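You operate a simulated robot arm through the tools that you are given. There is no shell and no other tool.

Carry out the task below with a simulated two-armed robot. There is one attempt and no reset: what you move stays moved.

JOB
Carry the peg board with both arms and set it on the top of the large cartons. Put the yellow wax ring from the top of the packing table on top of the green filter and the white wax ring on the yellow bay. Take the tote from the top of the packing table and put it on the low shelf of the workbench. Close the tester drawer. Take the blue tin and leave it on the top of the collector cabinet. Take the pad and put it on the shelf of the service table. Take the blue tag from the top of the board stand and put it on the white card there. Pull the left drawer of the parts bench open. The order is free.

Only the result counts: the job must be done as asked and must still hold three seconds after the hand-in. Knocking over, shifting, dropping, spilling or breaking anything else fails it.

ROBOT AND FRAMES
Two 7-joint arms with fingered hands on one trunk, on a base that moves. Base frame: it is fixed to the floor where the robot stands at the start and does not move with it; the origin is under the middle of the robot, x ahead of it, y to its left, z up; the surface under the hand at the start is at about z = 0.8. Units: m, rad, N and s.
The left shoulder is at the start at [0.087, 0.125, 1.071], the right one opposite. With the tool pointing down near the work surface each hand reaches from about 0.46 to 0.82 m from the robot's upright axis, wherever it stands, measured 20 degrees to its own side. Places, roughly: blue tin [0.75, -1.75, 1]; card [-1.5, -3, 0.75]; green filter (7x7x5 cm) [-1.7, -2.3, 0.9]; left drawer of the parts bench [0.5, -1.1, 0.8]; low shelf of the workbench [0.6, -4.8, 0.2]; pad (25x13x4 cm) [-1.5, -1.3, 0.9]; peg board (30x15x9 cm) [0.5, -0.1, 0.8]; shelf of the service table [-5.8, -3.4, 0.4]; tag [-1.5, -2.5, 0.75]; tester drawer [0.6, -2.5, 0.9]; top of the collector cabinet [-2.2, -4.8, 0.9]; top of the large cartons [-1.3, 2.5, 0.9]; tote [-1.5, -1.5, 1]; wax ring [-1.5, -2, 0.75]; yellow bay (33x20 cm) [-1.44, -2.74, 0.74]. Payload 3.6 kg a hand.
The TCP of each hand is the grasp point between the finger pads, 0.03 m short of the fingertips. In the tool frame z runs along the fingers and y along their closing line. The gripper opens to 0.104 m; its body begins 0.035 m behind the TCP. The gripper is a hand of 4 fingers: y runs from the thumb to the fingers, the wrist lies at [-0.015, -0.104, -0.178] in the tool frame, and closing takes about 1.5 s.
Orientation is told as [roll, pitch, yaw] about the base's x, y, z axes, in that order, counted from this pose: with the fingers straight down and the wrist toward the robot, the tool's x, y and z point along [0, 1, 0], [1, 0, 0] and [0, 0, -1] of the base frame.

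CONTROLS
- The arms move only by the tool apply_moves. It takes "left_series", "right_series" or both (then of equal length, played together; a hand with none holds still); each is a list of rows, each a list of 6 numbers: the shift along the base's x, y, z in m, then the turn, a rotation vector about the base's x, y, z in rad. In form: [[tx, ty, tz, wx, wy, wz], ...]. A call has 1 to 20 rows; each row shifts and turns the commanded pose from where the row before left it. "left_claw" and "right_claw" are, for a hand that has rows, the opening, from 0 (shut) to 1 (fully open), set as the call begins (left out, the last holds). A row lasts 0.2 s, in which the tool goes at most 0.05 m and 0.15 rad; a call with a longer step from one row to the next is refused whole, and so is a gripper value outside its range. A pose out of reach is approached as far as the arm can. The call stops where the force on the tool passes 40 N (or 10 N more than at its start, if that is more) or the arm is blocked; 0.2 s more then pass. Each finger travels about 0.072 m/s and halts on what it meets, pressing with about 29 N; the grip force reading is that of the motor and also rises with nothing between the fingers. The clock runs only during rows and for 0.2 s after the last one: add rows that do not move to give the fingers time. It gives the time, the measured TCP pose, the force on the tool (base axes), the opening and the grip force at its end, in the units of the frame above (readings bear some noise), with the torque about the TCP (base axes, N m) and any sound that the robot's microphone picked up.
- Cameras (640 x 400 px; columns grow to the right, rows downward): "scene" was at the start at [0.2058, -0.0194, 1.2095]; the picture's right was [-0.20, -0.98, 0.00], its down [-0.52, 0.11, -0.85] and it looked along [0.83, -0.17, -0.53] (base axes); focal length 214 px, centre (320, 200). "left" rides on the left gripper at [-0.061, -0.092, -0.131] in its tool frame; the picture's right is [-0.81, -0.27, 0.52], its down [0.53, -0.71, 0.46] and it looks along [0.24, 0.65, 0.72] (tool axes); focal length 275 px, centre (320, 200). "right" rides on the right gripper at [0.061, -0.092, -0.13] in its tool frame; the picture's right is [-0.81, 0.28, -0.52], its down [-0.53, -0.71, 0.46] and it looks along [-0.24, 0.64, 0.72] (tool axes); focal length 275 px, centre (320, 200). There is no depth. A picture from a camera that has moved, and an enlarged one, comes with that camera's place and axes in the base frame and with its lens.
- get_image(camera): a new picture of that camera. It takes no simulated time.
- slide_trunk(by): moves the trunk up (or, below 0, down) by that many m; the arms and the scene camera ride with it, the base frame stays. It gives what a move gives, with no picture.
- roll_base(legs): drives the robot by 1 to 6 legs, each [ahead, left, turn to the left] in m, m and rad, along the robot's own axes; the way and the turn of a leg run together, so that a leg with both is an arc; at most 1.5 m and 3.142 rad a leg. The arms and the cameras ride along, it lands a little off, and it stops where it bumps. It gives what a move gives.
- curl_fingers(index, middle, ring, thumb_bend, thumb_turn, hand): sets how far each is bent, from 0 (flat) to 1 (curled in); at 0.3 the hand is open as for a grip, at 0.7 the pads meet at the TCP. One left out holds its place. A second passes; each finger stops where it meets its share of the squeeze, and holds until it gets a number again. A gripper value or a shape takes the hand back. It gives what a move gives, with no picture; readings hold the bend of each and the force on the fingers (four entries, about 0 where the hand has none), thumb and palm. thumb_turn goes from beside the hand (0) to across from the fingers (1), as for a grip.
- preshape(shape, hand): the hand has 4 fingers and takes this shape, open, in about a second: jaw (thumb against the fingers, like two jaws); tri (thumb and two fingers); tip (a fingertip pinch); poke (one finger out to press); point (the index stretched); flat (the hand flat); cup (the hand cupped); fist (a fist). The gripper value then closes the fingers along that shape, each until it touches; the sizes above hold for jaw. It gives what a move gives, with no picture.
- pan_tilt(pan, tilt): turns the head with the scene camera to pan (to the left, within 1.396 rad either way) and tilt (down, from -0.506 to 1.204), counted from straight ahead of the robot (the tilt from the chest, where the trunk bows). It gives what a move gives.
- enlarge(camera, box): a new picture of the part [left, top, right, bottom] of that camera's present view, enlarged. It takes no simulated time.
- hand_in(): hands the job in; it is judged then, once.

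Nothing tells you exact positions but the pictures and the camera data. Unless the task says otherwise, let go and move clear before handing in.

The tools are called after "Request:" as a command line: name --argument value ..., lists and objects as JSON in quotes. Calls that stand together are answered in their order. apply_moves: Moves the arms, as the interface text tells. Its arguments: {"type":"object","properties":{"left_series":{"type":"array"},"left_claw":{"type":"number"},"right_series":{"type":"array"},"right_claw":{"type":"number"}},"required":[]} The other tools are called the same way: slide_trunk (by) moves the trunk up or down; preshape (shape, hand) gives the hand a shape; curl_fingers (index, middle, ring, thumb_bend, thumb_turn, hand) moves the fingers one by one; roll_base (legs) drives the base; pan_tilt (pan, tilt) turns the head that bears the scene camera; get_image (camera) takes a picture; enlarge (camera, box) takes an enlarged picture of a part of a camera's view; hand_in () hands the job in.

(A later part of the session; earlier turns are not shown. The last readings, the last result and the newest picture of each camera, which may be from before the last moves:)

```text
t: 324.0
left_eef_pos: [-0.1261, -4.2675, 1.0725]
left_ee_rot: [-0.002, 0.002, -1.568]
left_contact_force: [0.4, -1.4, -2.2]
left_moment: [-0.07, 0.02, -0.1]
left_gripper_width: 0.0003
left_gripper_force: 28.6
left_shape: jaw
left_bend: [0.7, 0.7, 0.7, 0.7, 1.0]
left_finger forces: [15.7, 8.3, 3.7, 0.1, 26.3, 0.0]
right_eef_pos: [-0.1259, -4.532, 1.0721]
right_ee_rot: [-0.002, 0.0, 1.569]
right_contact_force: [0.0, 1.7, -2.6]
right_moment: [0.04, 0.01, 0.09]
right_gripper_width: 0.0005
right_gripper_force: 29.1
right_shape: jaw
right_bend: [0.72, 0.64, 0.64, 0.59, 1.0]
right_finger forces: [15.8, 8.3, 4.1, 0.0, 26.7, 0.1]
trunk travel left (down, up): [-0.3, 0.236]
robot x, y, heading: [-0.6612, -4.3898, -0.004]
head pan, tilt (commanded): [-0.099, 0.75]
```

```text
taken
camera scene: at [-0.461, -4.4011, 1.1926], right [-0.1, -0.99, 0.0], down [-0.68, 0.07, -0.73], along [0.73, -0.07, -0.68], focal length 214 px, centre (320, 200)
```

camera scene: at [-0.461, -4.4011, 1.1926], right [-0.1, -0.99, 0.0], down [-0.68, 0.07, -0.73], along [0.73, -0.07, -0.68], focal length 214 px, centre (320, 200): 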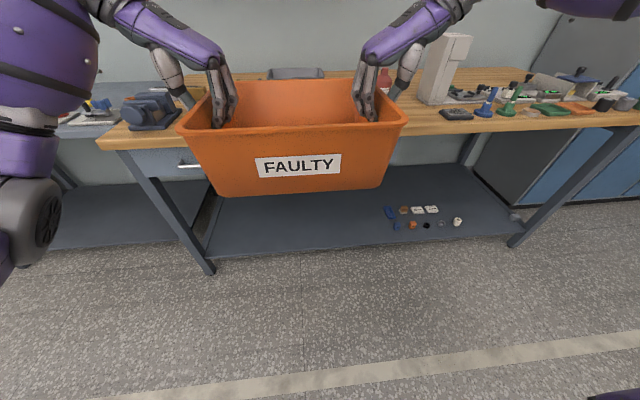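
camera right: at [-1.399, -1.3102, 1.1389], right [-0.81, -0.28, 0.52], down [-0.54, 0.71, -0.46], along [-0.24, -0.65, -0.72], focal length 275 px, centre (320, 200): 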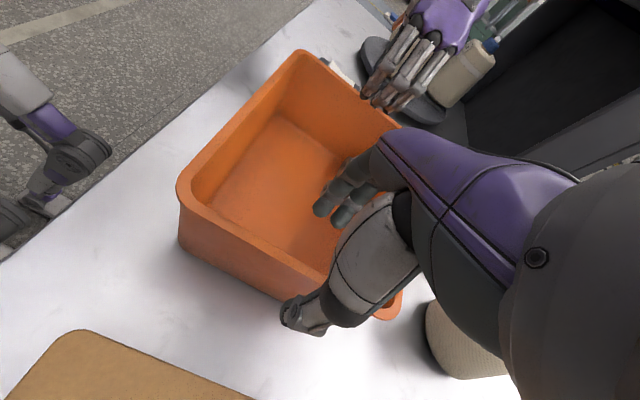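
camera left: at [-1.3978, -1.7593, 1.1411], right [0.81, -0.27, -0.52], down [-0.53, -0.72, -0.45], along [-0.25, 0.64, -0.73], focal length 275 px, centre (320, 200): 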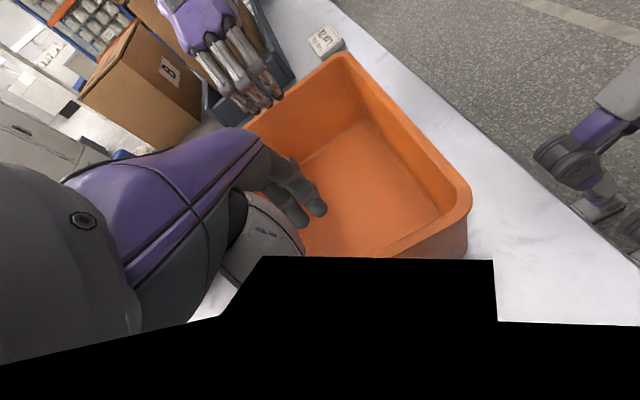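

The low shelf (front edge x ≈ 0.24, z ≈ 0.2) is free in its left part, with small parts lying around y −4.9 to −5.35. I'll lower the trunk here, well clear of the bench, then lower the tote.

Request:
slide_trunk --by -0.29

Request:
apply_moves --left_series '[[0, 0, -0.025, 0, 0, 0], [0, 0, -0.025, 0, 0, 0], [0, 0, -0.025, 0, 0, 0], [0, 0, -0.025, 0, 0, 0], [0, 0, -0.025, 0, 0, 0], [0, 0, -0.025, 0, 0, 0]]' --right_series '[[0, 0, -0.025, 0, 0, 0], [0, 0, -0.025, 0, 0, 0], [0, 0, -0.025, 0, 0, 0], [0, 0, -0.025, 0, 0, 0], [0, 0, -0.025, 0, 0, 0], [0, 0, -0.025, 0, 0, 0]]'

Request:
get_image --camera "scene"

```text
t: 326.9
left_eef_pos: [-0.126, -4.2677, 0.7834]
left_ee_rot: [-0.002, 0.001, -1.569]
left_contact_force: [-0.4, -2.1, -2.9]
left_moment: [-0.09, -0.03, -0.14]
left_gripper_width: 0.0002
left_gripper_force: 28.9
left_shape: jaw
left_bend: [0.7, 0.7, 0.7, 0.7, 1.0]
left_finger forces: [15.7, 8.2, 3.8, 0.1, 26.1, 0.0]
right_eef_pos: [-0.1262, -4.5308, 0.7838]
right_ee_rot: [0.0, 0.002, 1.569]
right_contact_force: [0.2, 2.2, -3.5]
right_moment: [0.1, 0.0, 0.15]
right_gripper_width: 0.0004
right_gripper_force: 28.9
right_shape: jaw
right_bend: [0.72, 0.64, 0.64, 0.59, 1.0]
right_finger forces: [15.8, 8.4, 4.1, 0.1, 26.6, 0.0]
trunk travel left (down, up): [-0.01, 0.526]
robot x, y, heading: [-0.6617, -4.3906, -0.006]
head pan, tilt (commanded): [-0.099, 0.75]
```

```text
t: 328.3
left_eef_pos: [-0.1264, -4.2661, 0.6317]
left_ee_rot: [-0.002, 0.001, -1.569]
left_contact_force: [0.6, 1.1, -2.3]
left_moment: [0.01, -0.01, -0.08]
left_gripper_width: 0.0006
left_gripper_force: 29.0
left_shape: jaw
left_bend: [0.7, 0.7, 0.7, 0.7, 1.0]
left_finger forces: [14.8, 7.4, 3.3, 0.0, 27.2, 0.0]
right_eef_pos: [-0.1262, -4.5326, 0.632]
right_ee_rot: [-0.002, -0.001, 1.568]
right_contact_force: [-0.3, -0.2, -1.7]
right_moment: [0.03, 0.03, 0.1]
right_gripper_width: 0.0006
right_gripper_force: 28.8
right_shape: jaw
right_bend: [0.72, 0.64, 0.64, 0.59, 1.0]
right_finger forces: [14.9, 7.7, 3.7, 0.2, 27.8, 0.0]
trunk travel left (down, up): [-0.01, 0.526]
robot x, y, heading: [-0.6643, -4.3931, -0.002]
head pan, tilt (commanded): [-0.099, 0.75]
```

```text
taken
camera scene: at [-0.3723, -4.4013, 0.8923], right [-0.1, -0.99, 0.0], down [-0.68, 0.07, -0.73], along [0.73, -0.07, -0.68], focal length 214 px, centre (320, 200)
```

scene: 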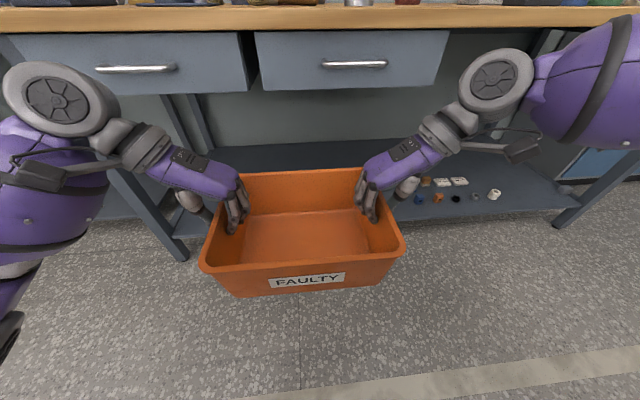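

Request:
apply_moves --left_series '[[0, 0, -0.025, 0, 0, 0], [0, 0, -0.025, 0, 0, 0], [0, 0, -0.025, 0, 0, 0], [0, 0, -0.025, 0, 0, 0], [0, 0, -0.025, 0, 0, 0], [0, 0, -0.025, 0, 0, 0]]' --right_series '[[0, 0, -0.025, 0, 0, 0], [0, 0, -0.025, 0, 0, 0], [0, 0, -0.025, 0, 0, 0], [0, 0, -0.025, 0, 0, 0], [0, 0, -0.025, 0, 0, 0], [0, 0, -0.025, 0, 0, 0]]'

Request:
apply_moves --left_series '[[0, 0, -0.02, 0, 0, 0], [0, 0, -0.02, 0, 0, 0], [0, 0, -0.02, 0, 0, 0], [0, 0, -0.02, 0, 0, 0]]' --right_series '[[0, 0, -0.02, 0, 0, 0], [0, 0, -0.02, 0, 0, 0], [0, 0, -0.02, 0, 0, 0], [0, 0, -0.02, 0, 0, 0]]'

Request:
get_image --camera "scene"

```text
t: 329.7
left_eef_pos: [-0.1252, -4.2671, 0.4826]
left_ee_rot: [0.001, 0.002, -1.57]
left_contact_force: [0.7, 0.5, -2.3]
left_moment: [-0.02, -0.04, -0.09]
left_gripper_width: 0.0002
left_gripper_force: 29.2
left_shape: jaw
left_bend: [0.7, 0.7, 0.7, 0.7, 1.0]
left_finger forces: [15.0, 7.8, 3.8, 0.0, 26.8, 0.0]
right_eef_pos: [-0.127, -4.5323, 0.482]
right_ee_rot: [0.001, -0.001, 1.569]
right_contact_force: [-0.2, 0.6, -1.9]
right_moment: [0.04, -0.01, 0.11]
right_gripper_width: 0.0007
right_gripper_force: 28.7
right_shape: jaw
right_bend: [0.72, 0.64, 0.64, 0.59, 1.0]
right_finger forces: [15.0, 7.9, 4.3, 0.0, 27.5, 0.1]
trunk travel left (down, up): [-0.01, 0.526]
robot x, y, heading: [-0.6624, -4.3906, 0.002]
head pan, tilt (commanded): [-0.099, 0.75]
```

```text
t: 330.7
left_eef_pos: [-0.1266, -4.2655, 0.4027]
left_ee_rot: [-0.001, 0.001, -1.57]
left_contact_force: [0.3, -3.1, -2.2]
left_moment: [-0.05, -0.04, -0.12]
left_gripper_width: 0.0006
left_gripper_force: 29.1
left_shape: jaw
left_bend: [0.7, 0.7, 0.7, 0.7, 1.0]
left_finger forces: [15.8, 8.3, 4.0, 0.0, 26.0, 0.0]
right_eef_pos: [-0.1268, -4.531, 0.4029]
right_ee_rot: [0.0, -0.001, 1.57]
right_contact_force: [-0.4, 2.7, -2.0]
right_moment: [0.07, 0.01, 0.13]
right_gripper_width: 0.0003
right_gripper_force: 28.9
right_shape: jaw
right_bend: [0.72, 0.64, 0.64, 0.59, 1.0]
right_finger forces: [15.6, 8.5, 4.6, 0.0, 26.6, 0.0]
trunk travel left (down, up): [-0.01, 0.526]
robot x, y, heading: [-0.6591, -4.3945, -0.002]
head pan, tilt (commanded): [-0.099, 0.75]
```

```text
taken
camera scene: at [-0.3723, -4.4013, 0.8923], right [-0.1, -0.99, 0.0], down [-0.68, 0.07, -0.73], along [0.73, -0.07, -0.68], focal length 214 px, centre (320, 200)
```

scene: 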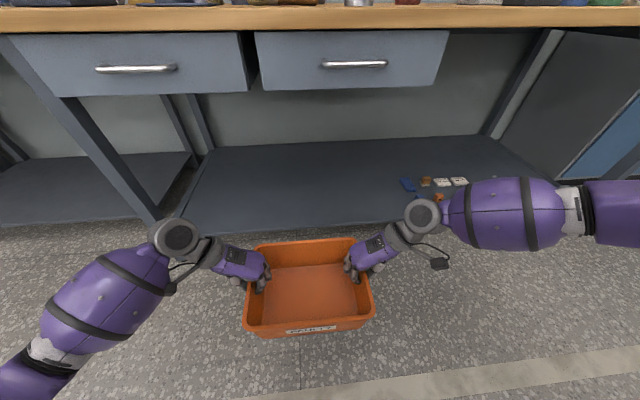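

The tote hangs at z ≈ 0.30 (bottom), with plenty of room under the drawers (bottom z ≈ 0.71). I'll drive forward slowly so it goes in over the shelf.

Request:
roll_base --legs '[[0.3, 0, 0]]'

Request:
get_image --camera "scene"

```text
t: 332.8
left_eef_pos: [0.1741, -4.2678, 0.4018]
left_ee_rot: [-0.003, 0.002, -1.571]
left_contact_force: [0.6, -3.8, -2.3]
left_moment: [-0.11, -0.02, -0.14]
left_gripper_width: 0.0005
left_gripper_force: 29.3
left_shape: jaw
left_bend: [0.7, 0.7, 0.7, 0.7, 1.0]
left_finger forces: [16.1, 8.8, 4.3, 0.0, 25.6, 0.1]
right_eef_pos: [0.1725, -4.5332, 0.4021]
right_ee_rot: [0.001, 0.001, 1.567]
right_contact_force: [0.7, 4.0, -1.4]
right_moment: [0.11, 0.0, 0.14]
right_gripper_width: 0.0002
right_gripper_force: 28.8
right_shape: jaw
right_bend: [0.72, 0.64, 0.64, 0.6, 1.0]
right_finger forces: [16.3, 8.7, 4.6, 0.0, 26.0, 0.0]
trunk travel left (down, up): [-0.01, 0.526]
robot x, y, heading: [-0.3617, -4.3918, -0.001]
head pan, tilt (commanded): [-0.099, 0.75]
```

```text
taken
camera scene: at [-0.0721, -4.4025, 0.8923], right [-0.1, -0.99, 0.0], down [-0.68, 0.07, -0.73], along [0.73, -0.07, -0.68], focal length 214 px, centre (320, 200)
```

scene: 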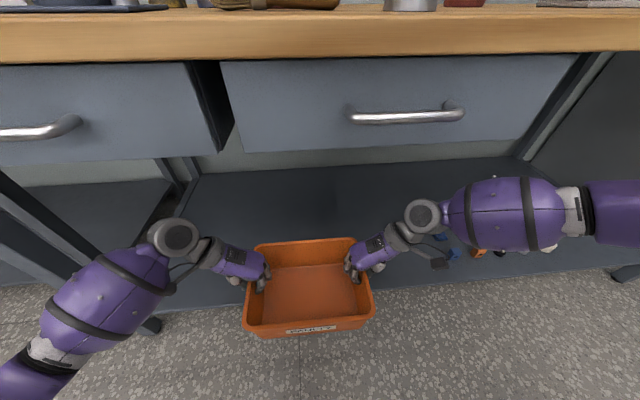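

Request:
roll_base --legs '[[0.1, 0, 0]]'

Request:
apply_moves --left_series '[[0.015, 0, 0, 0, 0, 0], [0.015, 0, 0, 0, 0, 0]]' --right_series '[[0.015, 0, 0, 0, 0, 0], [0.015, 0, 0, 0, 0, 0]]'

Request:
get_image --camera "scene"

```text
t: 333.9
left_eef_pos: [0.2753, -4.2689, 0.4031]
left_ee_rot: [-0.001, 0.001, -1.573]
left_contact_force: [0.3, -2.8, -2.6]
left_moment: [-0.06, -0.02, -0.15]
left_gripper_width: 0.0006
left_gripper_force: 28.9
left_shape: jaw
left_bend: [0.7, 0.7, 0.7, 0.7, 1.0]
left_finger forces: [15.7, 8.4, 4.1, 0.0, 26.1, 0.0]
right_eef_pos: [0.2737, -4.5336, 0.4035]
right_ee_rot: [-0.001, 0.001, 1.567]
right_contact_force: [-0.7, 2.3, -2.8]
right_moment: [0.12, 0.0, 0.13]
right_gripper_width: 0.0004
right_gripper_force: 29.1
right_shape: jaw
right_bend: [0.72, 0.64, 0.64, 0.59, 1.0]
right_finger forces: [15.9, 8.4, 4.3, 0.0, 26.6, 0.0]
trunk travel left (down, up): [-0.01, 0.526]
robot x, y, heading: [-0.2615, -4.3965, -0.008]
head pan, tilt (commanded): [-0.099, 0.75]
```

```text
t: 334.5
left_eef_pos: [0.3037, -4.2685, 0.4029]
left_ee_rot: [-0.004, 0.001, -1.573]
left_contact_force: [0.1, -3.3, -2.3]
left_moment: [-0.13, 0.0, -0.13]
left_gripper_width: 0.0004
left_gripper_force: 29.3
left_shape: jaw
left_bend: [0.7, 0.7, 0.7, 0.7, 1.0]
left_finger forces: [16.2, 8.7, 4.2, 0.0, 25.5, 0.1]
right_eef_pos: [0.3038, -4.5327, 0.4028]
right_ee_rot: [-0.001, -0.002, 1.567]
right_contact_force: [-0.5, 3.4, -2.7]
right_moment: [0.08, 0.04, 0.14]
right_gripper_width: 0.0007
right_gripper_force: 28.6
right_shape: jaw
right_bend: [0.72, 0.64, 0.64, 0.6, 1.0]
right_finger forces: [16.4, 8.7, 4.4, 0.1, 25.9, 0.1]
trunk travel left (down, up): [-0.01, 0.526]
robot x, y, heading: [-0.2621, -4.3885, -0.006]
head pan, tilt (commanded): [-0.099, 0.75]
```

```text
taken
camera scene: at [0.0279, -4.4029, 0.8923], right [-0.1, -0.99, 0.0], down [-0.68, 0.07, -0.73], along [0.73, -0.07, -0.68], focal length 214 px, centre (320, 200)
```

scene: 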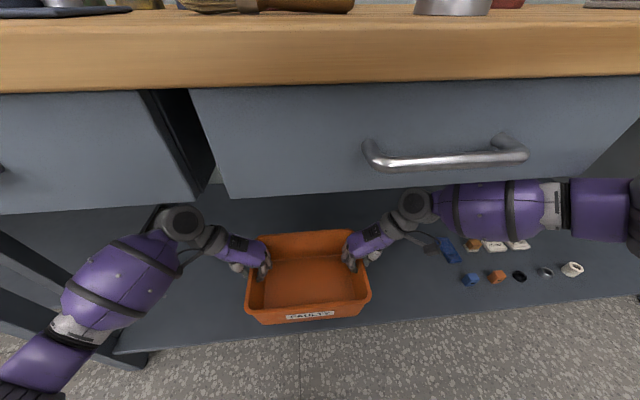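

Request:
apply_moves --left_series '[[0.012, 0, 0, 0, 0, 0], [0.012, 0, 0, 0, 0, 0], [0.012, 0, 0, 0, 0, 0]]' --right_series '[[0.012, 0, 0, 0, 0, 0], [0.012, 0, 0, 0, 0, 0], [0.012, 0, 0, 0, 0, 0]]'

Request:
roll_base --legs '[[0.04, 0, 0]]'

Request:
get_image --camera "scene"

```text
t: 335.3
left_eef_pos: [0.3401, -4.2701, 0.4027]
left_ee_rot: [-0.001, 0.002, -1.574]
left_contact_force: [0.3, -6.7, -2.5]
left_moment: [-0.17, 0.0, -0.11]
left_gripper_width: 0.0003
left_gripper_force: 28.8
left_shape: jaw
left_bend: [0.7, 0.7, 0.7, 0.71, 1.0]
left_finger forces: [17.5, 9.3, 4.5, 0.0, 24.9, 0.0]
right_eef_pos: [0.3377, -4.5362, 0.4019]
right_ee_rot: [0.002, -0.002, 1.564]
right_contact_force: [0.0, 6.0, -3.3]
right_moment: [0.16, -0.01, 0.12]
right_gripper_width: 0.0007
right_gripper_force: 29.0
right_shape: jaw
right_bend: [0.72, 0.64, 0.64, 0.6, 1.0]
right_finger forces: [17.6, 9.2, 4.6, 0.1, 25.2, 0.0]
trunk travel left (down, up): [-0.01, 0.526]
robot x, y, heading: [-0.2648, -4.3879, 0.0]
head pan, tilt (commanded): [-0.099, 0.75]
```

```text
t: 336.4
left_eef_pos: [0.3727, -4.2833, 0.4053]
left_ee_rot: [-0.001, -0.007, -1.595]
left_contact_force: [-0.3, -4.4, -3.5]
left_moment: [-0.13, 0.08, -0.14]
left_gripper_width: 0.0006
left_gripper_force: 28.7
left_shape: jaw
left_bend: [0.69, 0.68, 0.66, 0.71, 1.0]
left_finger forces: [16.6, 9.8, 4.4, 0.1, 25.5, 0.0]
right_eef_pos: [0.3481, -4.5499, 0.3833]
right_ee_rot: [0.05, -0.002, 1.534]
right_contact_force: [0.8, 5.7, -1.0]
right_moment: [0.31, -0.1, 0.07]
right_gripper_width: 0.0014
right_gripper_force: 29.3
right_shape: jaw
right_bend: [0.72, 0.63, 0.64, 0.59, 1.0]
right_finger forces: [18.0, 9.9, 4.3, 0.0, 27.1, 0.0]
trunk travel left (down, up): [-0.01, 0.526]
robot x, y, heading: [-0.2269, -4.3916, -0.022]
head pan, tilt (commanded): [-0.099, 0.75]
stopped in leg 1: the robot was blocked; the commanded pose is now the measured one
```

```text
taken
camera scene: at [0.0571, -4.4065, 0.8941], right [-0.12, -0.99, 0.0], down [-0.67, 0.08, -0.74], along [0.73, -0.09, -0.68], focal length 214 px, centre (320, 200)
```

scene: 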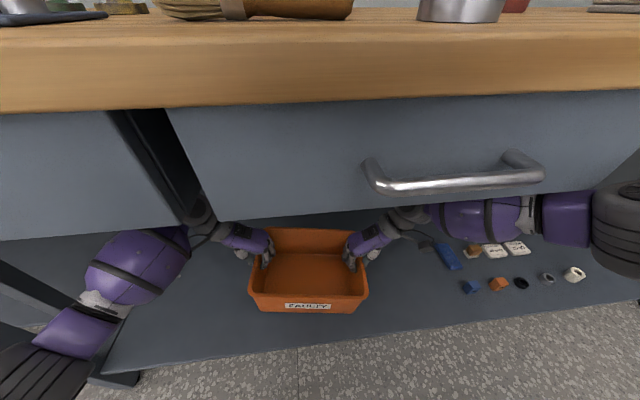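

The base bumped lightly: my right arm touched the drawer front. I'll back off 3 cm to relieve it and check.

Request:
roll_base --legs '[[-0.03, 0, 0.02]]'

Request:
apply_moves --left_series '[[0, 0, 0, 0, 0.003, 0.01], [0, 0, 0, 0, 0.003, 0.01]]' --right_series '[[0.004, 0, 0.01, -0.025, 0, 0.015], [0.004, 0, 0.01, -0.025, 0, 0.015]]'

Request:
get_image --camera "scene"

```text
t: 337.0
left_eef_pos: [0.3729, -4.2841, 0.4022]
left_ee_rot: [-0.005, -0.009, -1.596]
left_contact_force: [-0.4, -2.4, -3.0]
left_moment: [-0.09, 0.08, -0.12]
left_gripper_width: 0.0002
left_gripper_force: 29.3
left_shape: jaw
left_bend: [0.7, 0.68, 0.66, 0.71, 1.0]
left_finger forces: [15.6, 9.5, 4.0, 0.0, 27.2, 0.0]
right_eef_pos: [0.3473, -4.5509, 0.3819]
right_ee_rot: [0.055, -0.001, 1.531]
right_contact_force: [0.0, 1.7, -2.3]
right_moment: [0.29, -0.08, 0.11]
right_gripper_width: 0.0013
right_gripper_force: 28.8
right_shape: jaw
right_bend: [0.72, 0.63, 0.64, 0.59, 1.0]
right_finger forces: [17.3, 9.1, 3.9, 0.0, 28.9, 0.1]
trunk travel left (down, up): [-0.01, 0.526]
robot x, y, heading: [-0.2311, -4.3918, -0.018]
head pan, tilt (commanded): [-0.099, 0.75]
stopped in leg 1: the robot was blocked; the commanded pose is now the measured one
```

```text
t: 337.6
left_eef_pos: [0.3721, -4.2905, 0.4032]
left_ee_rot: [-0.008, -0.006, -1.583]
left_contact_force: [-2.7, -13.0, -4.8]
left_moment: [-0.35, 0.17, -0.27]
left_gripper_width: 0.0008
left_gripper_force: 29.3
left_shape: jaw
left_bend: [0.69, 0.68, 0.65, 0.71, 1.0]
left_finger forces: [18.1, 12.5, 5.6, 0.1, 22.6, 0.0]
right_eef_pos: [0.339, -4.5564, 0.3861]
right_ee_rot: [0.089, 0.042, 1.559]
right_contact_force: [2.9, 13.4, -0.7]
right_moment: [0.59, -0.15, -0.03]
right_gripper_width: 0.0018
right_gripper_force: 28.8
right_shape: jaw
right_bend: [0.72, 0.63, 0.64, 0.6, 1.0]
right_finger forces: [22.8, 11.7, 3.7, 0.0, 25.0, 0.0]
trunk travel left (down, up): [-0.01, 0.526]
robot x, y, heading: [-0.2305, -4.3894, -0.025]
head pan, tilt (commanded): [-0.099, 0.75]
```

```text
taken
camera scene: at [0.0571, -4.4153, 0.8924], right [-0.12, -0.99, -0.01], down [-0.68, 0.09, -0.73], along [0.73, -0.09, -0.68], focal length 214 px, centre (320, 200)
```

scene: 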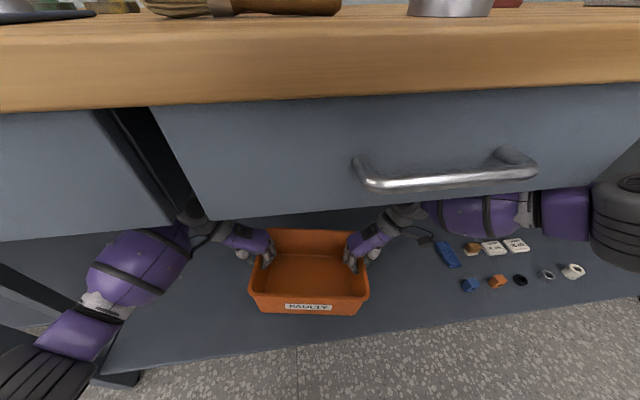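

My right arm is pressing up against the drawer's underside. Lowering both hands will free it, so I'll lower the tote towards the shelf in small steps.

Request:
apply_moves --left_series '[[0, 0, -0.01, 0, 0, 0], [0, 0, -0.01, 0, 0, 0], [0, 0, -0.01, 0, 0, 0]]' --right_series '[[0, 0, -0.01, 0, 0, 0], [0, 0, -0.01, 0, 0, 0], [0, 0, -0.01, 0, 0, 0]]'

Request:
get_image --camera "scene"

```text
t: 338.4
left_eef_pos: [0.3704, -4.2902, 0.3787]
left_ee_rot: [0.0, -0.005, -1.585]
left_contact_force: [-1.5, -20.4, -2.6]
left_moment: [-0.59, 0.06, -0.14]
left_gripper_width: 0.0004
left_gripper_force: 29.5
left_shape: jaw
left_bend: [0.68, 0.67, 0.65, 0.71, 1.0]
left_finger forces: [21.5, 13.9, 4.9, 0.0, 20.0, 0.1]
right_eef_pos: [0.356, -4.5638, 0.3798]
right_ee_rot: [0.036, 0.043, 1.537]
right_contact_force: [1.5, 20.7, -2.5]
right_moment: [0.57, -0.06, 0.12]
right_gripper_width: 0.002
right_gripper_force: 28.6
right_shape: jaw
right_bend: [0.72, 0.61, 0.6, 0.6, 1.0]
right_finger forces: [22.4, 13.4, 4.8, 0.1, 20.2, 0.0]
trunk travel left (down, up): [-0.01, 0.526]
robot x, y, heading: [-0.2276, -4.3942, -0.031]
head pan, tilt (commanded): [-0.099, 0.75]
```

```text
taken
camera scene: at [0.0518, -4.4144, 0.8957], right [-0.13, -0.99, -0.01], down [-0.67, 0.09, -0.74], along [0.73, -0.09, -0.67], focal length 214 px, centre (320, 200)
```

scene: 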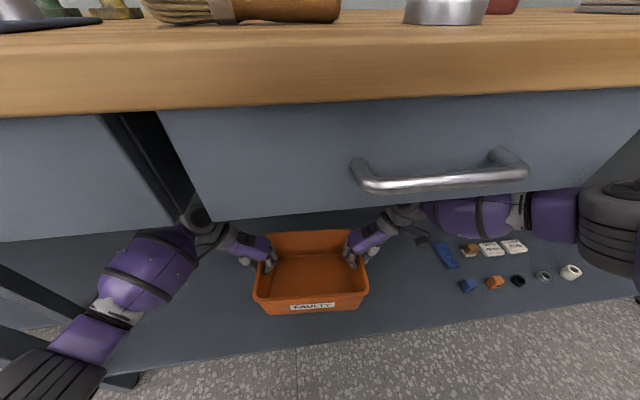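

Request:
apply_moves --left_series '[[0, -0.002, -0.01, 0, 0, 0], [0, -0.002, -0.01, 0, 0, 0], [0, 0, -0.01, 0, 0, 0]]' --right_series '[[0, 0.004, -0.01, 0, 0, 0], [0, 0.004, -0.01, 0, 0, 0], [0, 0.002, -0.01, 0, 0, 0]]'

Request:
get_image --camera "scene"

```text
t: 339.2
left_eef_pos: [0.3738, -4.2835, 0.3411]
left_ee_rot: [-0.011, -0.001, -1.573]
left_contact_force: [1.1, 17.5, -3.0]
left_moment: [0.4, 0.01, -0.05]
left_gripper_width: 0.0005
left_gripper_force: 28.8
left_shape: jaw
left_bend: [0.7, 0.7, 0.7, 0.7, 1.0]
left_finger forces: [9.5, 4.7, 2.5, 0.0, 34.2, 0.0]
right_eef_pos: [0.3574, -4.5412, 0.3392]
right_ee_rot: [0.055, 0.053, 1.563]
right_contact_force: [-0.3, -17.1, -2.6]
right_moment: [-0.13, 0.03, 0.07]
right_gripper_width: 0.0
right_gripper_force: 28.7
right_shape: jaw
right_bend: [0.72, 0.66, 0.68, 0.59, 1.0]
right_finger forces: [11.4, 4.5, 2.8, 0.1, 36.1, 0.0]
trunk travel left (down, up): [-0.01, 0.526]
robot x, y, heading: [-0.2274, -4.3909, -0.017]
head pan, tilt (commanded): [-0.099, 0.75]
```

```text
taken
camera scene: at [0.0614, -4.4068, 0.8923], right [-0.12, -0.99, 0.0], down [-0.68, 0.08, -0.73], along [0.73, -0.09, -0.68], focal length 214 px, centre (320, 200)
```

scene: 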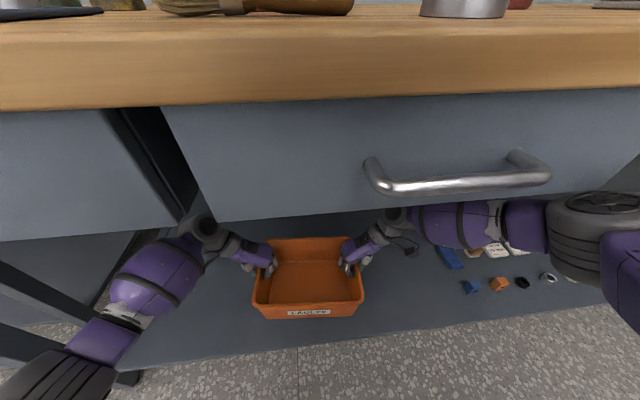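

The right arm came free. I'll relax the sideways squeeze and keep lowering.

Request:
apply_moves --left_series '[[0, 0.002, -0.008, 0, 0, 0], [0, 0.002, -0.008, 0, 0, 0]]' --right_series '[[0, -0.002, -0.008, -0.02, 0, 0], [0, -0.002, -0.008, -0.02, 0, 0]]'

Request:
get_image --camera "scene"

```text
t: 339.8
left_eef_pos: [0.3739, -4.2849, 0.3255]
left_ee_rot: [-0.012, -0.011, -1.576]
left_contact_force: [0.3, 7.1, -5.1]
left_moment: [0.17, 0.0, -0.11]
left_gripper_width: 0.0003
left_gripper_force: 29.1
left_shape: jaw
left_bend: [0.7, 0.7, 0.7, 0.7, 1.0]
left_finger forces: [12.4, 6.2, 3.8, 0.1, 30.1, 0.0]
right_eef_pos: [0.3574, -4.5448, 0.3238]
right_ee_rot: [0.053, 0.085, 1.564]
right_contact_force: [-0.9, -8.4, -0.9]
right_moment: [0.15, -0.05, 0.13]
right_gripper_width: 0.0004
right_gripper_force: 28.6
right_shape: jaw
right_bend: [0.72, 0.65, 0.68, 0.59, 1.0]
right_finger forces: [15.2, 6.6, 4.5, 0.0, 33.7, 0.0]
trunk travel left (down, up): [-0.01, 0.526]
robot x, y, heading: [-0.2281, -4.3934, -0.02]
head pan, tilt (commanded): [-0.099, 0.75]
```

```text
taken
camera scene: at [0.061, -4.4076, 0.8923], right [-0.12, -0.99, 0.0], down [-0.68, 0.08, -0.73], along [0.73, -0.09, -0.68], focal length 214 px, centre (320, 200)
```

scene: 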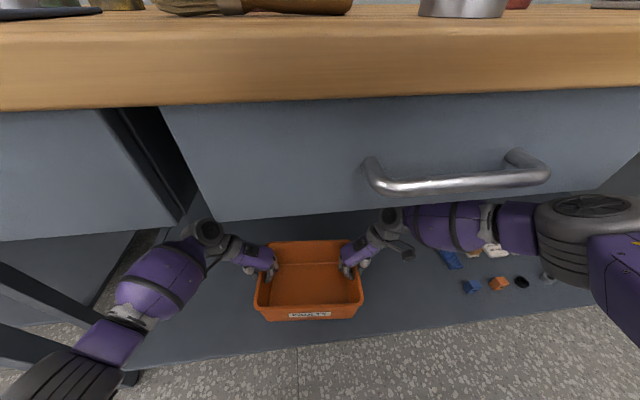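

Request:
apply_moves --left_series '[[0, 0, -0.008, 0, 0, 0], [0, 0, -0.008, 0, 0, 0]]' --right_series '[[0, -0.001, -0.008, 0, 0, 0], [0, -0.001, -0.008, 0, 0, 0]]'

Request:
enlarge --camera "scene" --box '[190, 200, 430, 350]'

```text
t: 340.4
left_eef_pos: [0.3734, -4.2861, 0.3089]
left_ee_rot: [-0.011, -0.009, -1.576]
left_contact_force: [-0.1, 0.7, -4.0]
left_moment: [0.0, -0.04, -0.12]
left_gripper_width: 0.0004
left_gripper_force: 29.1
left_shape: jaw
left_bend: [0.7, 0.7, 0.7, 0.7, 1.0]
left_finger forces: [13.9, 7.5, 4.8, 0.0, 27.1, 0.0]
right_eef_pos: [0.3554, -4.5449, 0.3083]
right_ee_rot: [0.055, 0.085, 1.562]
right_contact_force: [1.3, -0.3, -2.1]
right_moment: [0.23, -0.03, 0.14]
right_gripper_width: 0.0004
right_gripper_force: 28.8
right_shape: jaw
right_bend: [0.72, 0.65, 0.68, 0.6, 1.0]
right_finger forces: [16.3, 7.4, 4.7, 0.1, 29.0, 0.1]
trunk travel left (down, up): [-0.01, 0.526]
robot x, y, heading: [-0.2254, -4.3923, -0.025]
head pan, tilt (commanded): [-0.099, 0.75]
```

```text
2.67 times, centred on (310, 275) of scene
camera zoom: at [0.061, -4.4076, 0.8923], right [-0.12, -0.99, 0.0], down [-0.68, 0.08, -0.73], along [0.73, -0.09, -0.68], focal length 572 px, centre (347, 0)
```

zoom: 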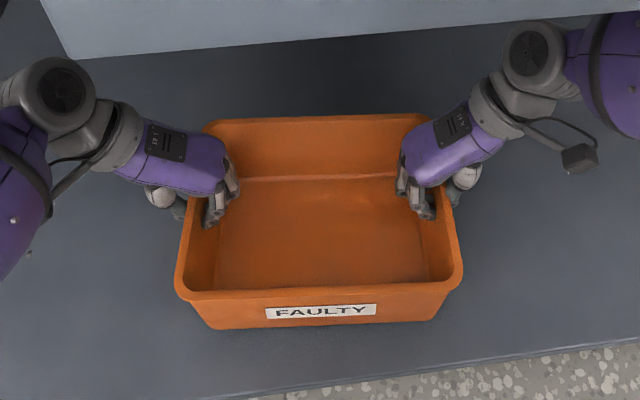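

Request:
apply_moves --left_series '[[0, 0, -0.006, 0, 0, 0], [0, 0, -0.006, 0, 0, 0], [0, 0, -0.006, 0, 0, 0]]' --right_series '[[0, 0, -0.006, 0, 0, 0], [0, 0, -0.006, 0, 0, 0], [0, 0, -0.006, 0, 0, 0]]'

Request:
enlarge --camera "scene" --box '[190, 200, 430, 350]'

```text
t: 341.2
left_eef_pos: [0.3749, -4.2846, 0.2927]
left_ee_rot: [-0.011, -0.008, -1.576]
left_contact_force: [0.5, -5.1, -3.1]
left_moment: [-0.14, 0.01, -0.19]
left_gripper_width: 0.0004
left_gripper_force: 29.0
left_shape: jaw
left_bend: [0.7, 0.7, 0.69, 0.7, 1.0]
left_finger forces: [15.4, 9.1, 5.6, 0.1, 25.7, 0.0]
right_eef_pos: [0.3527, -4.5474, 0.2939]
right_ee_rot: [0.053, 0.088, 1.563]
right_contact_force: [0.9, 4.2, -2.3]
right_moment: [0.24, 0.01, 0.08]
right_gripper_width: 0.0006
right_gripper_force: 29.1
right_shape: jaw
right_bend: [0.72, 0.64, 0.67, 0.6, 1.0]
right_finger forces: [18.0, 8.4, 4.8, 0.0, 26.8, 0.0]
right hand out of reach, approached as far as the arm can: row 3
trunk travel left (down, up): [-0.01, 0.526]
robot x, y, heading: [-0.2324, -4.3946, -0.019]
head pan, tilt (commanded): [-0.099, 0.75]
```

```text
2.67 times, centred on (310, 275) of scene
camera zoom: at [0.061, -4.4076, 0.8923], right [-0.12, -0.99, 0.0], down [-0.68, 0.08, -0.73], along [0.73, -0.09, -0.68], focal length 572 px, centre (347, 0)
```

zoom: 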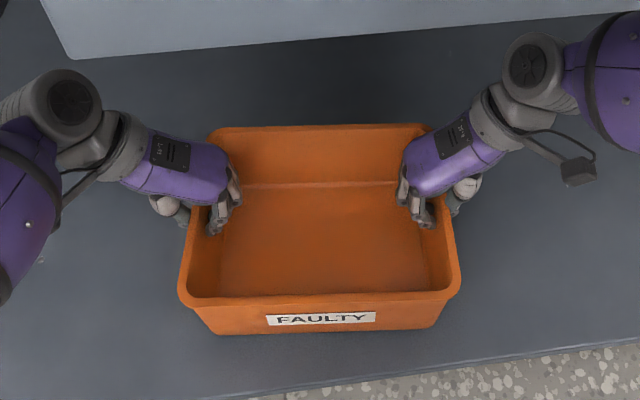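

The right arm is at its reach limit here. I'll use the last centimetre of trunk travel and draw the hands slightly back while lowering.

Request:
slide_trunk --by -0.01

Request:
apply_moves --left_series '[[-0.007, 0, -0.004, 0, 0, 0], [-0.007, 0, -0.004, 0, 0, 0], [-0.004, 0, -0.003, 0, 0, 0]]' --right_series '[[-0.007, 0, -0.004, 0, 0, 0], [-0.007, 0, -0.004, 0, 0, 0], [-0.004, 0, -0.003, 0, 0, 0]]'

Request:
enlarge --camera "scene" --box '[190, 200, 430, 350]'

```text
t: 341.8
left_eef_pos: [0.3738, -4.2832, 0.283]
left_ee_rot: [-0.013, -0.008, -1.577]
left_contact_force: [-0.8, -8.4, -2.2]
left_moment: [-0.22, 0.01, -0.13]
left_gripper_width: 0.0004
left_gripper_force: 29.2
left_shape: jaw
left_bend: [0.7, 0.69, 0.68, 0.71, 1.0]
left_finger forces: [16.7, 10.3, 5.6, 0.1, 24.6, 0.0]
right_eef_pos: [0.3522, -4.5482, 0.2852]
right_ee_rot: [0.05, 0.085, 1.562]
right_contact_force: [1.6, 8.1, -3.0]
right_moment: [0.31, -0.04, 0.14]
right_gripper_width: 0.0008
right_gripper_force: 29.0
right_shape: jaw
right_bend: [0.72, 0.64, 0.66, 0.6, 1.0]
right_finger forces: [19.0, 9.3, 5.1, 0.0, 25.2, 0.1]
trunk travel left (down, up): [0.0, 0.536]
robot x, y, heading: [-0.2255, -4.3915, -0.017]
head pan, tilt (commanded): [-0.099, 0.75]
```

```text
t: 342.6
left_eef_pos: [0.359, -4.2845, 0.2769]
left_ee_rot: [0.001, -0.012, -1.576]
left_contact_force: [10.5, -6.8, 26.6]
left_moment: [-0.24, -0.37, -0.09]
left_gripper_width: 0.0013
left_gripper_force: 29.0
left_shape: jaw
left_bend: [0.7, 0.68, 0.65, 0.71, 1.0]
left_finger forces: [19.6, 13.0, 4.4, 0.0, 29.0, 0.1]
right_eef_pos: [0.3351, -4.5488, 0.277]
right_ee_rot: [0.046, 0.084, 1.559]
right_contact_force: [4.5, 7.1, 7.1]
right_moment: [0.35, -0.21, 0.08]
right_gripper_width: 0.001
right_gripper_force: 29.2
right_shape: jaw
right_bend: [0.72, 0.64, 0.65, 0.6, 1.0]
right_finger forces: [19.4, 10.4, 4.5, 0.1, 27.1, 0.0]
trunk travel left (down, up): [0.0, 0.536]
robot x, y, heading: [-0.2268, -4.3931, -0.024]
head pan, tilt (commanded): [-0.099, 0.75]
```

```text
2.67 times, centred on (310, 275) of scene
camera zoom: at [0.06, -4.4078, 0.8877], right [-0.12, -0.99, 0.0], down [-0.68, 0.08, -0.73], along [0.73, -0.09, -0.68], focal length 572 px, centre (347, 0)
```

zoom: 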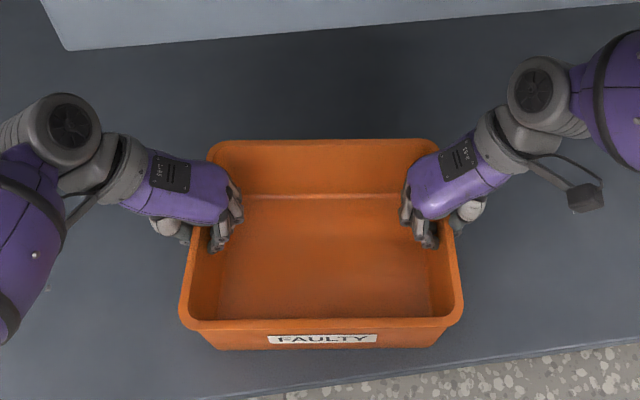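

The tote rests on the shelf (contact forces on both hands), about 4 cm in from the edge. I open both hands and rise just clear of the rim.

Request:
apply_moves --left_series '[[0, 0, 0, 0, 0, 0], [0, 0, 0, 0, 0, 0], [0, 0, 0, 0, 0, 0], [0, 0, 0, 0, 0, 0], [0, 0, 0, 0, 0, 0], [0, 0, 0, 0, 0, 0]]' --right_series '[[0, 0, 0, 0, 0, 0], [0, 0, 0, 0, 0, 0], [0, 0, 0, 0, 0, 0], [0, 0, 0, 0, 0, 0], [0, 0, 0, 0, 0, 0], [0, 0, 0, 0, 0, 0]]' --left_claw 0.6 --right_claw 0.6

Request:
enlarge --camera "scene" --box '[190, 200, 430, 350]'

```text
t: 344.0
left_eef_pos: [0.3557, -4.2828, 0.2716]
left_ee_rot: [-0.012, -0.008, -1.576]
left_contact_force: [0.5, 0.5, 0.0]
left_moment: [-0.01, 0.0, 0.0]
left_gripper_width: 0.0622
left_gripper_force: 0.0
left_shape: jaw
left_bend: [0.29, 0.41, 0.37, 0.65, 1.0]
left_finger forces: [0.0, 0.0, 0.0, 0.0, 0.1, 0.0]
right_eef_pos: [0.3351, -4.5499, 0.2758]
right_ee_rot: [0.051, 0.087, 1.563]
right_contact_force: [0.4, -1.2, 0.4]
right_moment: [0.0, 0.02, 0.04]
right_gripper_width: 0.0623
right_gripper_force: 0.1
right_shape: jaw
right_bend: [0.29, 0.41, 0.37, 0.65, 1.0]
right_finger forces: [0.0, 0.0, 0.0, 0.0, 0.0, 0.1]
trunk travel left (down, up): [0.0, 0.536]
robot x, y, heading: [-0.2301, -4.391, -0.023]
head pan, tilt (commanded): [-0.099, 0.75]
```

```text
2.67 times, centred on (310, 275) of scene
camera zoom: at [0.0614, -4.4076, 0.8871], right [-0.12, -0.99, 0.0], down [-0.68, 0.08, -0.73], along [0.73, -0.09, -0.68], focal length 572 px, centre (347, 0)
```

zoom: 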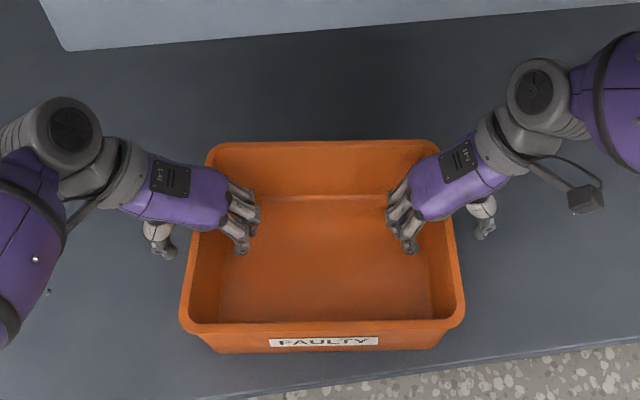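

Request:
apply_moves --left_series '[[-0.003, 0, 0.015, 0, 0, 0], [-0.003, 0, 0.015, 0, 0, 0], [-0.003, 0, 0.015, 0, 0, 0], [-0.003, 0, 0.015, 0, 0, 0], [-0.003, 0, 0.015, 0, 0, 0], [-0.003, 0, 0.005, 0, 0, 0]]' --right_series '[[-0.003, 0, 0.015, 0, 0, 0], [-0.003, 0, 0.015, 0, 0, 0], [-0.003, 0, 0.015, 0, 0, 0], [-0.003, 0, 0.015, 0, 0, 0], [-0.003, 0, 0.015, 0, 0, 0], [-0.003, 0, 0.005, 0, 0, 0]]'

Request:
get_image --camera "scene"

```text
t: 345.4
left_eef_pos: [0.3393, -4.2845, 0.3522]
left_ee_rot: [-0.013, -0.006, -1.575]
left_contact_force: [-0.5, 0.1, 0.7]
left_moment: [0.0, -0.01, 0.02]
left_gripper_width: 0.0619
left_gripper_force: 0.0
left_shape: jaw
left_bend: [0.29, 0.41, 0.37, 0.65, 1.0]
left_finger forces: [0.0, 0.0, 0.0, 0.0, 0.1, 0.0]
right_eef_pos: [0.3149, -4.5494, 0.3555]
right_ee_rot: [0.052, 0.087, 1.563]
right_contact_force: [0.2, 0.3, 0.2]
right_moment: [0.0, 0.02, -0.03]
right_gripper_width: 0.062
right_gripper_force: 0.1
right_shape: jaw
right_bend: [0.29, 0.41, 0.37, 0.65, 1.0]
right_finger forces: [0.0, 0.0, 0.0, 0.0, 0.1, 0.0]
trunk travel left (down, up): [0.0, 0.536]
robot x, y, heading: [-0.2269, -4.3933, -0.02]
head pan, tilt (commanded): [-0.099, 0.75]
```

```text
taken
camera scene: at [0.0613, -4.4076, 0.8871], right [-0.12, -0.99, 0.0], down [-0.68, 0.08, -0.73], along [0.73, -0.09, -0.68], focal length 214 px, centre (320, 200)
```

scene: 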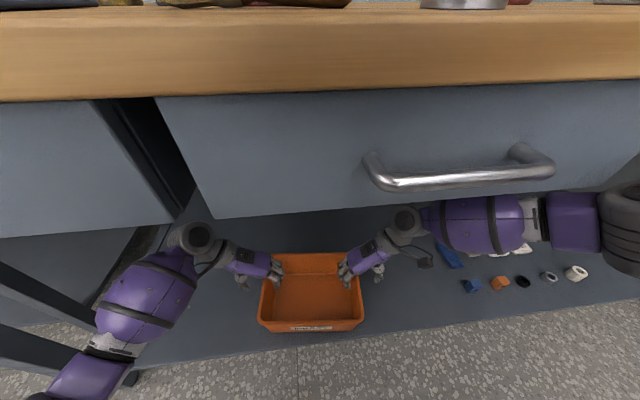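

Request:
roll_base --legs '[[-0.12, 0, 0]]'

Request:
get_image --camera "scene"

```text
t: 346.6
left_eef_pos: [0.217, -4.2813, 0.3516]
left_ee_rot: [-0.01, -0.009, -1.575]
left_contact_force: [0.5, 0.2, -1.3]
left_moment: [0.03, 0.0, 0.0]
left_gripper_width: 0.0624
left_gripper_force: 0.0
left_shape: jaw
left_bend: [0.29, 0.41, 0.37, 0.65, 1.0]
left_finger forces: [0.1, 0.0, 0.0, 0.0, 0.0, 0.0]
right_eef_pos: [0.197, -4.5466, 0.3555]
right_ee_rot: [0.051, 0.085, 1.562]
right_contact_force: [-0.1, 0.1, -0.1]
right_moment: [-0.04, 0.0, 0.01]
right_gripper_width: 0.062
right_gripper_force: 0.2
right_shape: jaw
right_bend: [0.29, 0.41, 0.37, 0.65, 1.0]
right_finger forces: [0.1, 0.0, 0.0, 0.1, 0.1, 0.0]
trunk travel left (down, up): [0.0, 0.536]
robot x, y, heading: [-0.3457, -4.3846, -0.023]
head pan, tilt (commanded): [-0.099, 0.75]
```

```text
taken
camera scene: at [-0.0595, -4.405, 0.8871], right [-0.12, -0.99, 0.0], down [-0.68, 0.08, -0.73], along [0.73, -0.09, -0.68], focal length 214 px, centre (320, 200)
```

scene: 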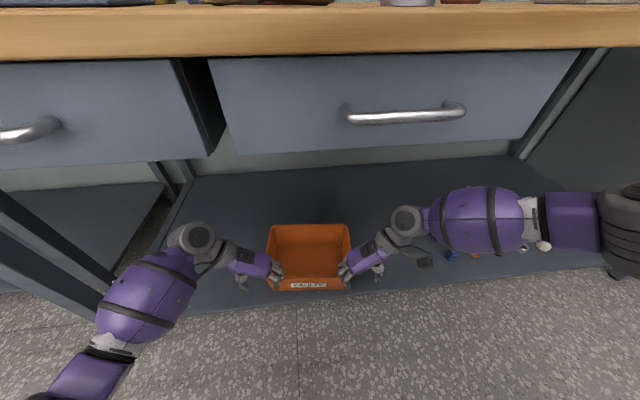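

Request:
roll_base --legs '[[-0.3, 0, 0.02]]'

Request:
get_image --camera "scene"

Request:
enlarge --camera "scene" --box '[200, 130, 440, 280]'

```text
t: 348.7
left_eef_pos: [-0.0854, -4.2662, 0.3521]
left_ee_rot: [-0.009, -0.008, -1.555]
left_contact_force: [-0.4, 0.0, 0.0]
left_moment: [0.05, 0.01, 0.0]
left_gripper_width: 0.0624
left_gripper_force: 0.0
left_shape: jaw
left_bend: [0.29, 0.41, 0.37, 0.65, 1.0]
left_finger forces: [0.1, 0.1, 0.1, 0.0, 0.0, 0.1]
right_eef_pos: [-0.1015, -4.5318, 0.3548]
right_ee_rot: [0.052, 0.088, 1.58]
right_contact_force: [0.3, -0.2, 0.2]
right_moment: [0.0, -0.01, 0.0]
right_gripper_width: 0.0622
right_gripper_force: 0.1
right_shape: jaw
right_bend: [0.29, 0.41, 0.37, 0.65, 1.0]
right_finger forces: [0.0, 0.1, 0.0, 0.0, 0.0, 0.1]
trunk travel left (down, up): [0.0, 0.536]
robot x, y, heading: [-0.6492, -4.3848, -0.003]
head pan, tilt (commanded): [-0.099, 0.75]
```

```text
taken
camera scene: at [-0.3592, -4.3959, 0.8871], right [-0.1, -0.99, 0.0], down [-0.68, 0.07, -0.73], along [0.73, -0.07, -0.68], focal length 214 px, centre (320, 200)
```

scene: 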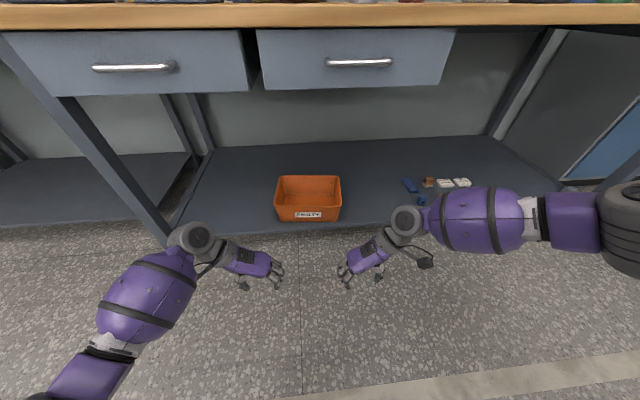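

```text
2.67 times, centred on (320, 205) of scene
camera zoom: at [-0.3592, -4.3959, 0.8871], right [-0.1, -0.99, 0.0], down [-0.68, 0.07, -0.73], along [0.73, -0.07, -0.68], focal length 572 px, centre (320, 187)
```

zoom: 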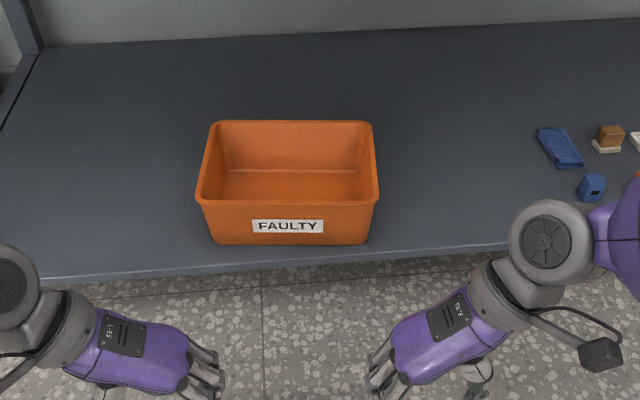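

The tote stands fully on the low shelf. I'll raise the trunk and bring the arms back to the neutral carrying pose.

Request:
slide_trunk --by 0.3

Request:
apply_moves --left_series '[[0, 0, 0.035, 0, 0, 0], [0, 0, 0.035, 0, 0, 0], [0, 0, 0.035, 0, 0, 0], [0, 0, 0.035, 0, 0, 0], [0, 0, 0.035, 0, 0, 0], [0, 0, 0.035, 0, 0, 0], [0, 0, 0.035, 0, 0, 0], [0, 0, 0.035, 0, 0, 0], [0, 0, 0.035, 0, 0, 0], [0, 0, 0.035, 0, 0, 0], [0, 0, 0.035, 0, 0, 0], [0, 0, 0.035, 0, 0, 0]]' --right_series '[[0, 0, 0.035, -0.01, -0.01, 0], [0, 0, 0.035, -0.01, -0.02, 0], [0, 0, 0.035, -0.01, -0.02, 0], [0, 0, 0.035, -0.01, -0.02, 0], [0, 0, 0.035, -0.01, -0.02, 0], [0, 0, 0.035, 0, 0, 0], [0, 0, 0.035, 0, 0, 0], [0, 0, 0.035, 0, 0, 0], [0, 0, 0.035, 0, 0, 0], [0, 0, 0.035, 0, 0, 0], [0, 0, 0.035, 0, 0, 0], [0, 0, 0.035, 0, 0, 0]]'

Request:
apply_moves --left_series '[[0, 0, 0, 0, 0, 0.1428], [0, 0, 0, 0, 0, 0.1428], [0, 0, 0, 0, 0, 0.1428], [0, 0, 0, 0, 0, 0.1428], [0, 0, 0, 0, 0, 0.1428], [0, 0, 0, 0, 0, 0.1428], [0, 0, 0, 0, 0, 0.1428], [0, 0, 0, 0, 0, 0.1428], [0, 0, 0, 0, 0, 0.1428], [0, 0, 0, 0, 0, 0.1428], [0, 0, 0, 0, 0, 0.1428]]' --right_series '[[0, 0, 0, 0, 0, -0.1428], [0, 0, 0, 0, 0, -0.1428], [0, 0, 0, 0, 0, -0.1428], [0, 0, 0, 0, 0, -0.1428], [0, 0, 0, 0, 0, -0.1428], [0, 0, 0, 0, 0, -0.1428], [0, 0, 0, 0, 0, -0.1428], [0, 0, 0, 0, 0, -0.1428], [0, 0, 0, 0, 0, -0.1428], [0, 0, 0, 0, 0, -0.1428], [0, 0, 0, 0, 0, -0.1428]]' --left_claw 1.0 --right_claw 1.0

```text
t: 351.7
left_eef_pos: [-0.0846, -4.266, 0.6514]
left_ee_rot: [-0.011, -0.008, -1.555]
left_contact_force: [-0.3, 0.0, -0.3]
left_moment: [-0.04, 0.0, 0.03]
left_gripper_width: 0.0622
left_gripper_force: 0.1
left_shape: jaw
left_bend: [0.29, 0.41, 0.37, 0.65, 1.0]
left_finger forces: [0.0, 0.0, 0.0, 0.0, 0.1, 0.0]
right_eef_pos: [-0.0973, -4.5313, 0.6646]
right_ee_rot: [0.025, 0.088, 1.58]
right_contact_force: [1.4, 0.1, 0.5]
right_moment: [-0.02, 0.01, -0.01]
right_gripper_width: 0.0621
right_gripper_force: 0.2
right_shape: jaw
right_bend: [0.29, 0.41, 0.37, 0.65, 1.0]
right_finger forces: [0.0, 0.0, 0.0, 0.0, 0.0, 0.1]
trunk travel left (down, up): [-0.3, 0.236]
robot x, y, heading: [-0.6491, -4.3881, -0.0]
head pan, tilt (commanded): [-0.099, 0.75]
```

```text
t: 354.3
left_eef_pos: [-0.0856, -4.2665, 1.0734]
left_ee_rot: [-0.013, -0.008, -1.554]
left_contact_force: [0.5, -0.4, 0.2]
left_moment: [-0.02, 0.0, 0.0]
left_gripper_width: 0.0622
left_gripper_force: 0.1
left_shape: jaw
left_bend: [0.29, 0.41, 0.37, 0.65, 1.0]
left_finger forces: [0.1, 0.1, 0.0, 0.0, 0.1, 0.0]
right_eef_pos: [-0.0966, -4.5319, 1.086]
right_ee_rot: [-0.065, 0.138, 1.57]
right_contact_force: [-0.5, 0.4, 0.4]
right_moment: [0.03, -0.02, 0.03]
right_gripper_width: 0.0621
right_gripper_force: 0.1
right_shape: jaw
right_bend: [0.29, 0.41, 0.37, 0.65, 1.0]
right_finger forces: [0.0, 0.1, 0.1, 0.0, 0.0, 0.1]
trunk travel left (down, up): [-0.3, 0.236]
robot x, y, heading: [-0.6414, -4.3834, 0.001]
head pan, tilt (commanded): [-0.099, 0.75]
```

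```text
t: 356.7
left_eef_pos: [-0.0852, -4.266, 1.0705]
left_ee_rot: [-0.011, -0.01, 0.017]
left_contact_force: [-0.5, 0.1, 0.1]
left_moment: [0.02, 0.02, -0.01]
left_gripper_width: 0.1037
left_gripper_force: 0.2
left_shape: jaw
left_bend: [0.3, 0.3, 0.3, 0.3, 0.98]
left_finger forces: [0.0, 0.0, 0.1, 0.1, 0.0, 0.1]
right_eef_pos: [-0.0966, -4.5322, 1.0858]
right_ee_rot: [-0.066, 0.141, -0.004]
right_contact_force: [0.6, 0.2, 0.1]
right_moment: [0.01, -0.02, 0.0]
right_gripper_width: 0.1039
right_gripper_force: 0.1
right_shape: jaw
right_bend: [0.3, 0.3, 0.3, 0.3, 0.98]
right_finger forces: [0.0, 0.0, 0.0, 0.0, 0.0, 0.1]
trunk travel left (down, up): [-0.3, 0.236]
robot x, y, heading: [-0.6475, -4.3854, -0.003]
head pan, tilt (commanded): [-0.099, 0.75]
```

Request:
apply_moves --left_series '[[0, 0, 0.01, 0.011, 0.01, -0.017], [0, 0, 0.01, 0, 0, 0]]' --right_series '[[0, 0, 0, 0.033, -0.07, 0.002], [0, 0, 0, 0.033, -0.07, 0.002]]'

Request:
roll_base --legs '[[0, 0, 1.571], [1.4, 0, 0]]'

```text
t: 357.3
left_eef_pos: [-0.0854, -4.2666, 1.0918]
left_ee_rot: [0.0, -0.001, -0.002]
left_contact_force: [-0.3, 0.2, -0.7]
left_moment: [-0.03, 0.01, 0.02]
left_gripper_width: 0.1036
left_gripper_force: 0.1
left_shape: jaw
left_bend: [0.3, 0.3, 0.3, 0.3, 0.98]
left_finger forces: [0.0, 0.1, 0.0, 0.0, 0.1, 0.0]
right_eef_pos: [-0.0967, -4.5319, 1.0866]
right_ee_rot: [0.002, -0.004, 0.006]
right_contact_force: [0.3, -0.2, -0.9]
right_moment: [-0.01, -0.04, -0.03]
right_gripper_width: 0.1037
right_gripper_force: 0.1
right_shape: jaw
right_bend: [0.3, 0.3, 0.3, 0.3, 0.98]
right_finger forces: [0.1, 0.1, 0.1, 0.0, 0.0, 0.1]
trunk travel left (down, up): [-0.3, 0.236]
robot x, y, heading: [-0.6477, -4.384, -0.005]
head pan, tilt (commanded): [-0.099, 0.75]
```

```text
t: 368.1
left_eef_pos: [-0.7518, -2.4202, 1.0912]
left_ee_rot: [-0.001, 0.002, 1.562]
left_contact_force: [1.1, -0.1, 0.7]
left_moment: [-0.01, 0.0, 0.0]
left_gripper_width: 0.1036
left_gripper_force: 0.1
left_shape: jaw
left_bend: [0.3, 0.3, 0.3, 0.3, 0.98]
left_finger forces: [0.0, 0.1, 0.0, 0.0, 0.0, 0.1]
right_eef_pos: [-0.485, -2.4325, 1.0855]
right_ee_rot: [0.001, -0.002, 1.569]
right_contact_force: [0.5, -0.5, 0.0]
right_moment: [0.0, -0.01, -0.01]
right_gripper_width: 0.1041
right_gripper_force: 0.2
right_shape: jaw
right_bend: [0.3, 0.3, 0.3, 0.3, 0.98]
right_finger forces: [0.0, 0.0, 0.0, 0.0, 0.1, 0.0]
trunk travel left (down, up): [-0.3, 0.236]
robot x, y, heading: [-0.6366, -2.9872, 1.561]
head pan, tilt (commanded): [-0.099, 0.75]
```

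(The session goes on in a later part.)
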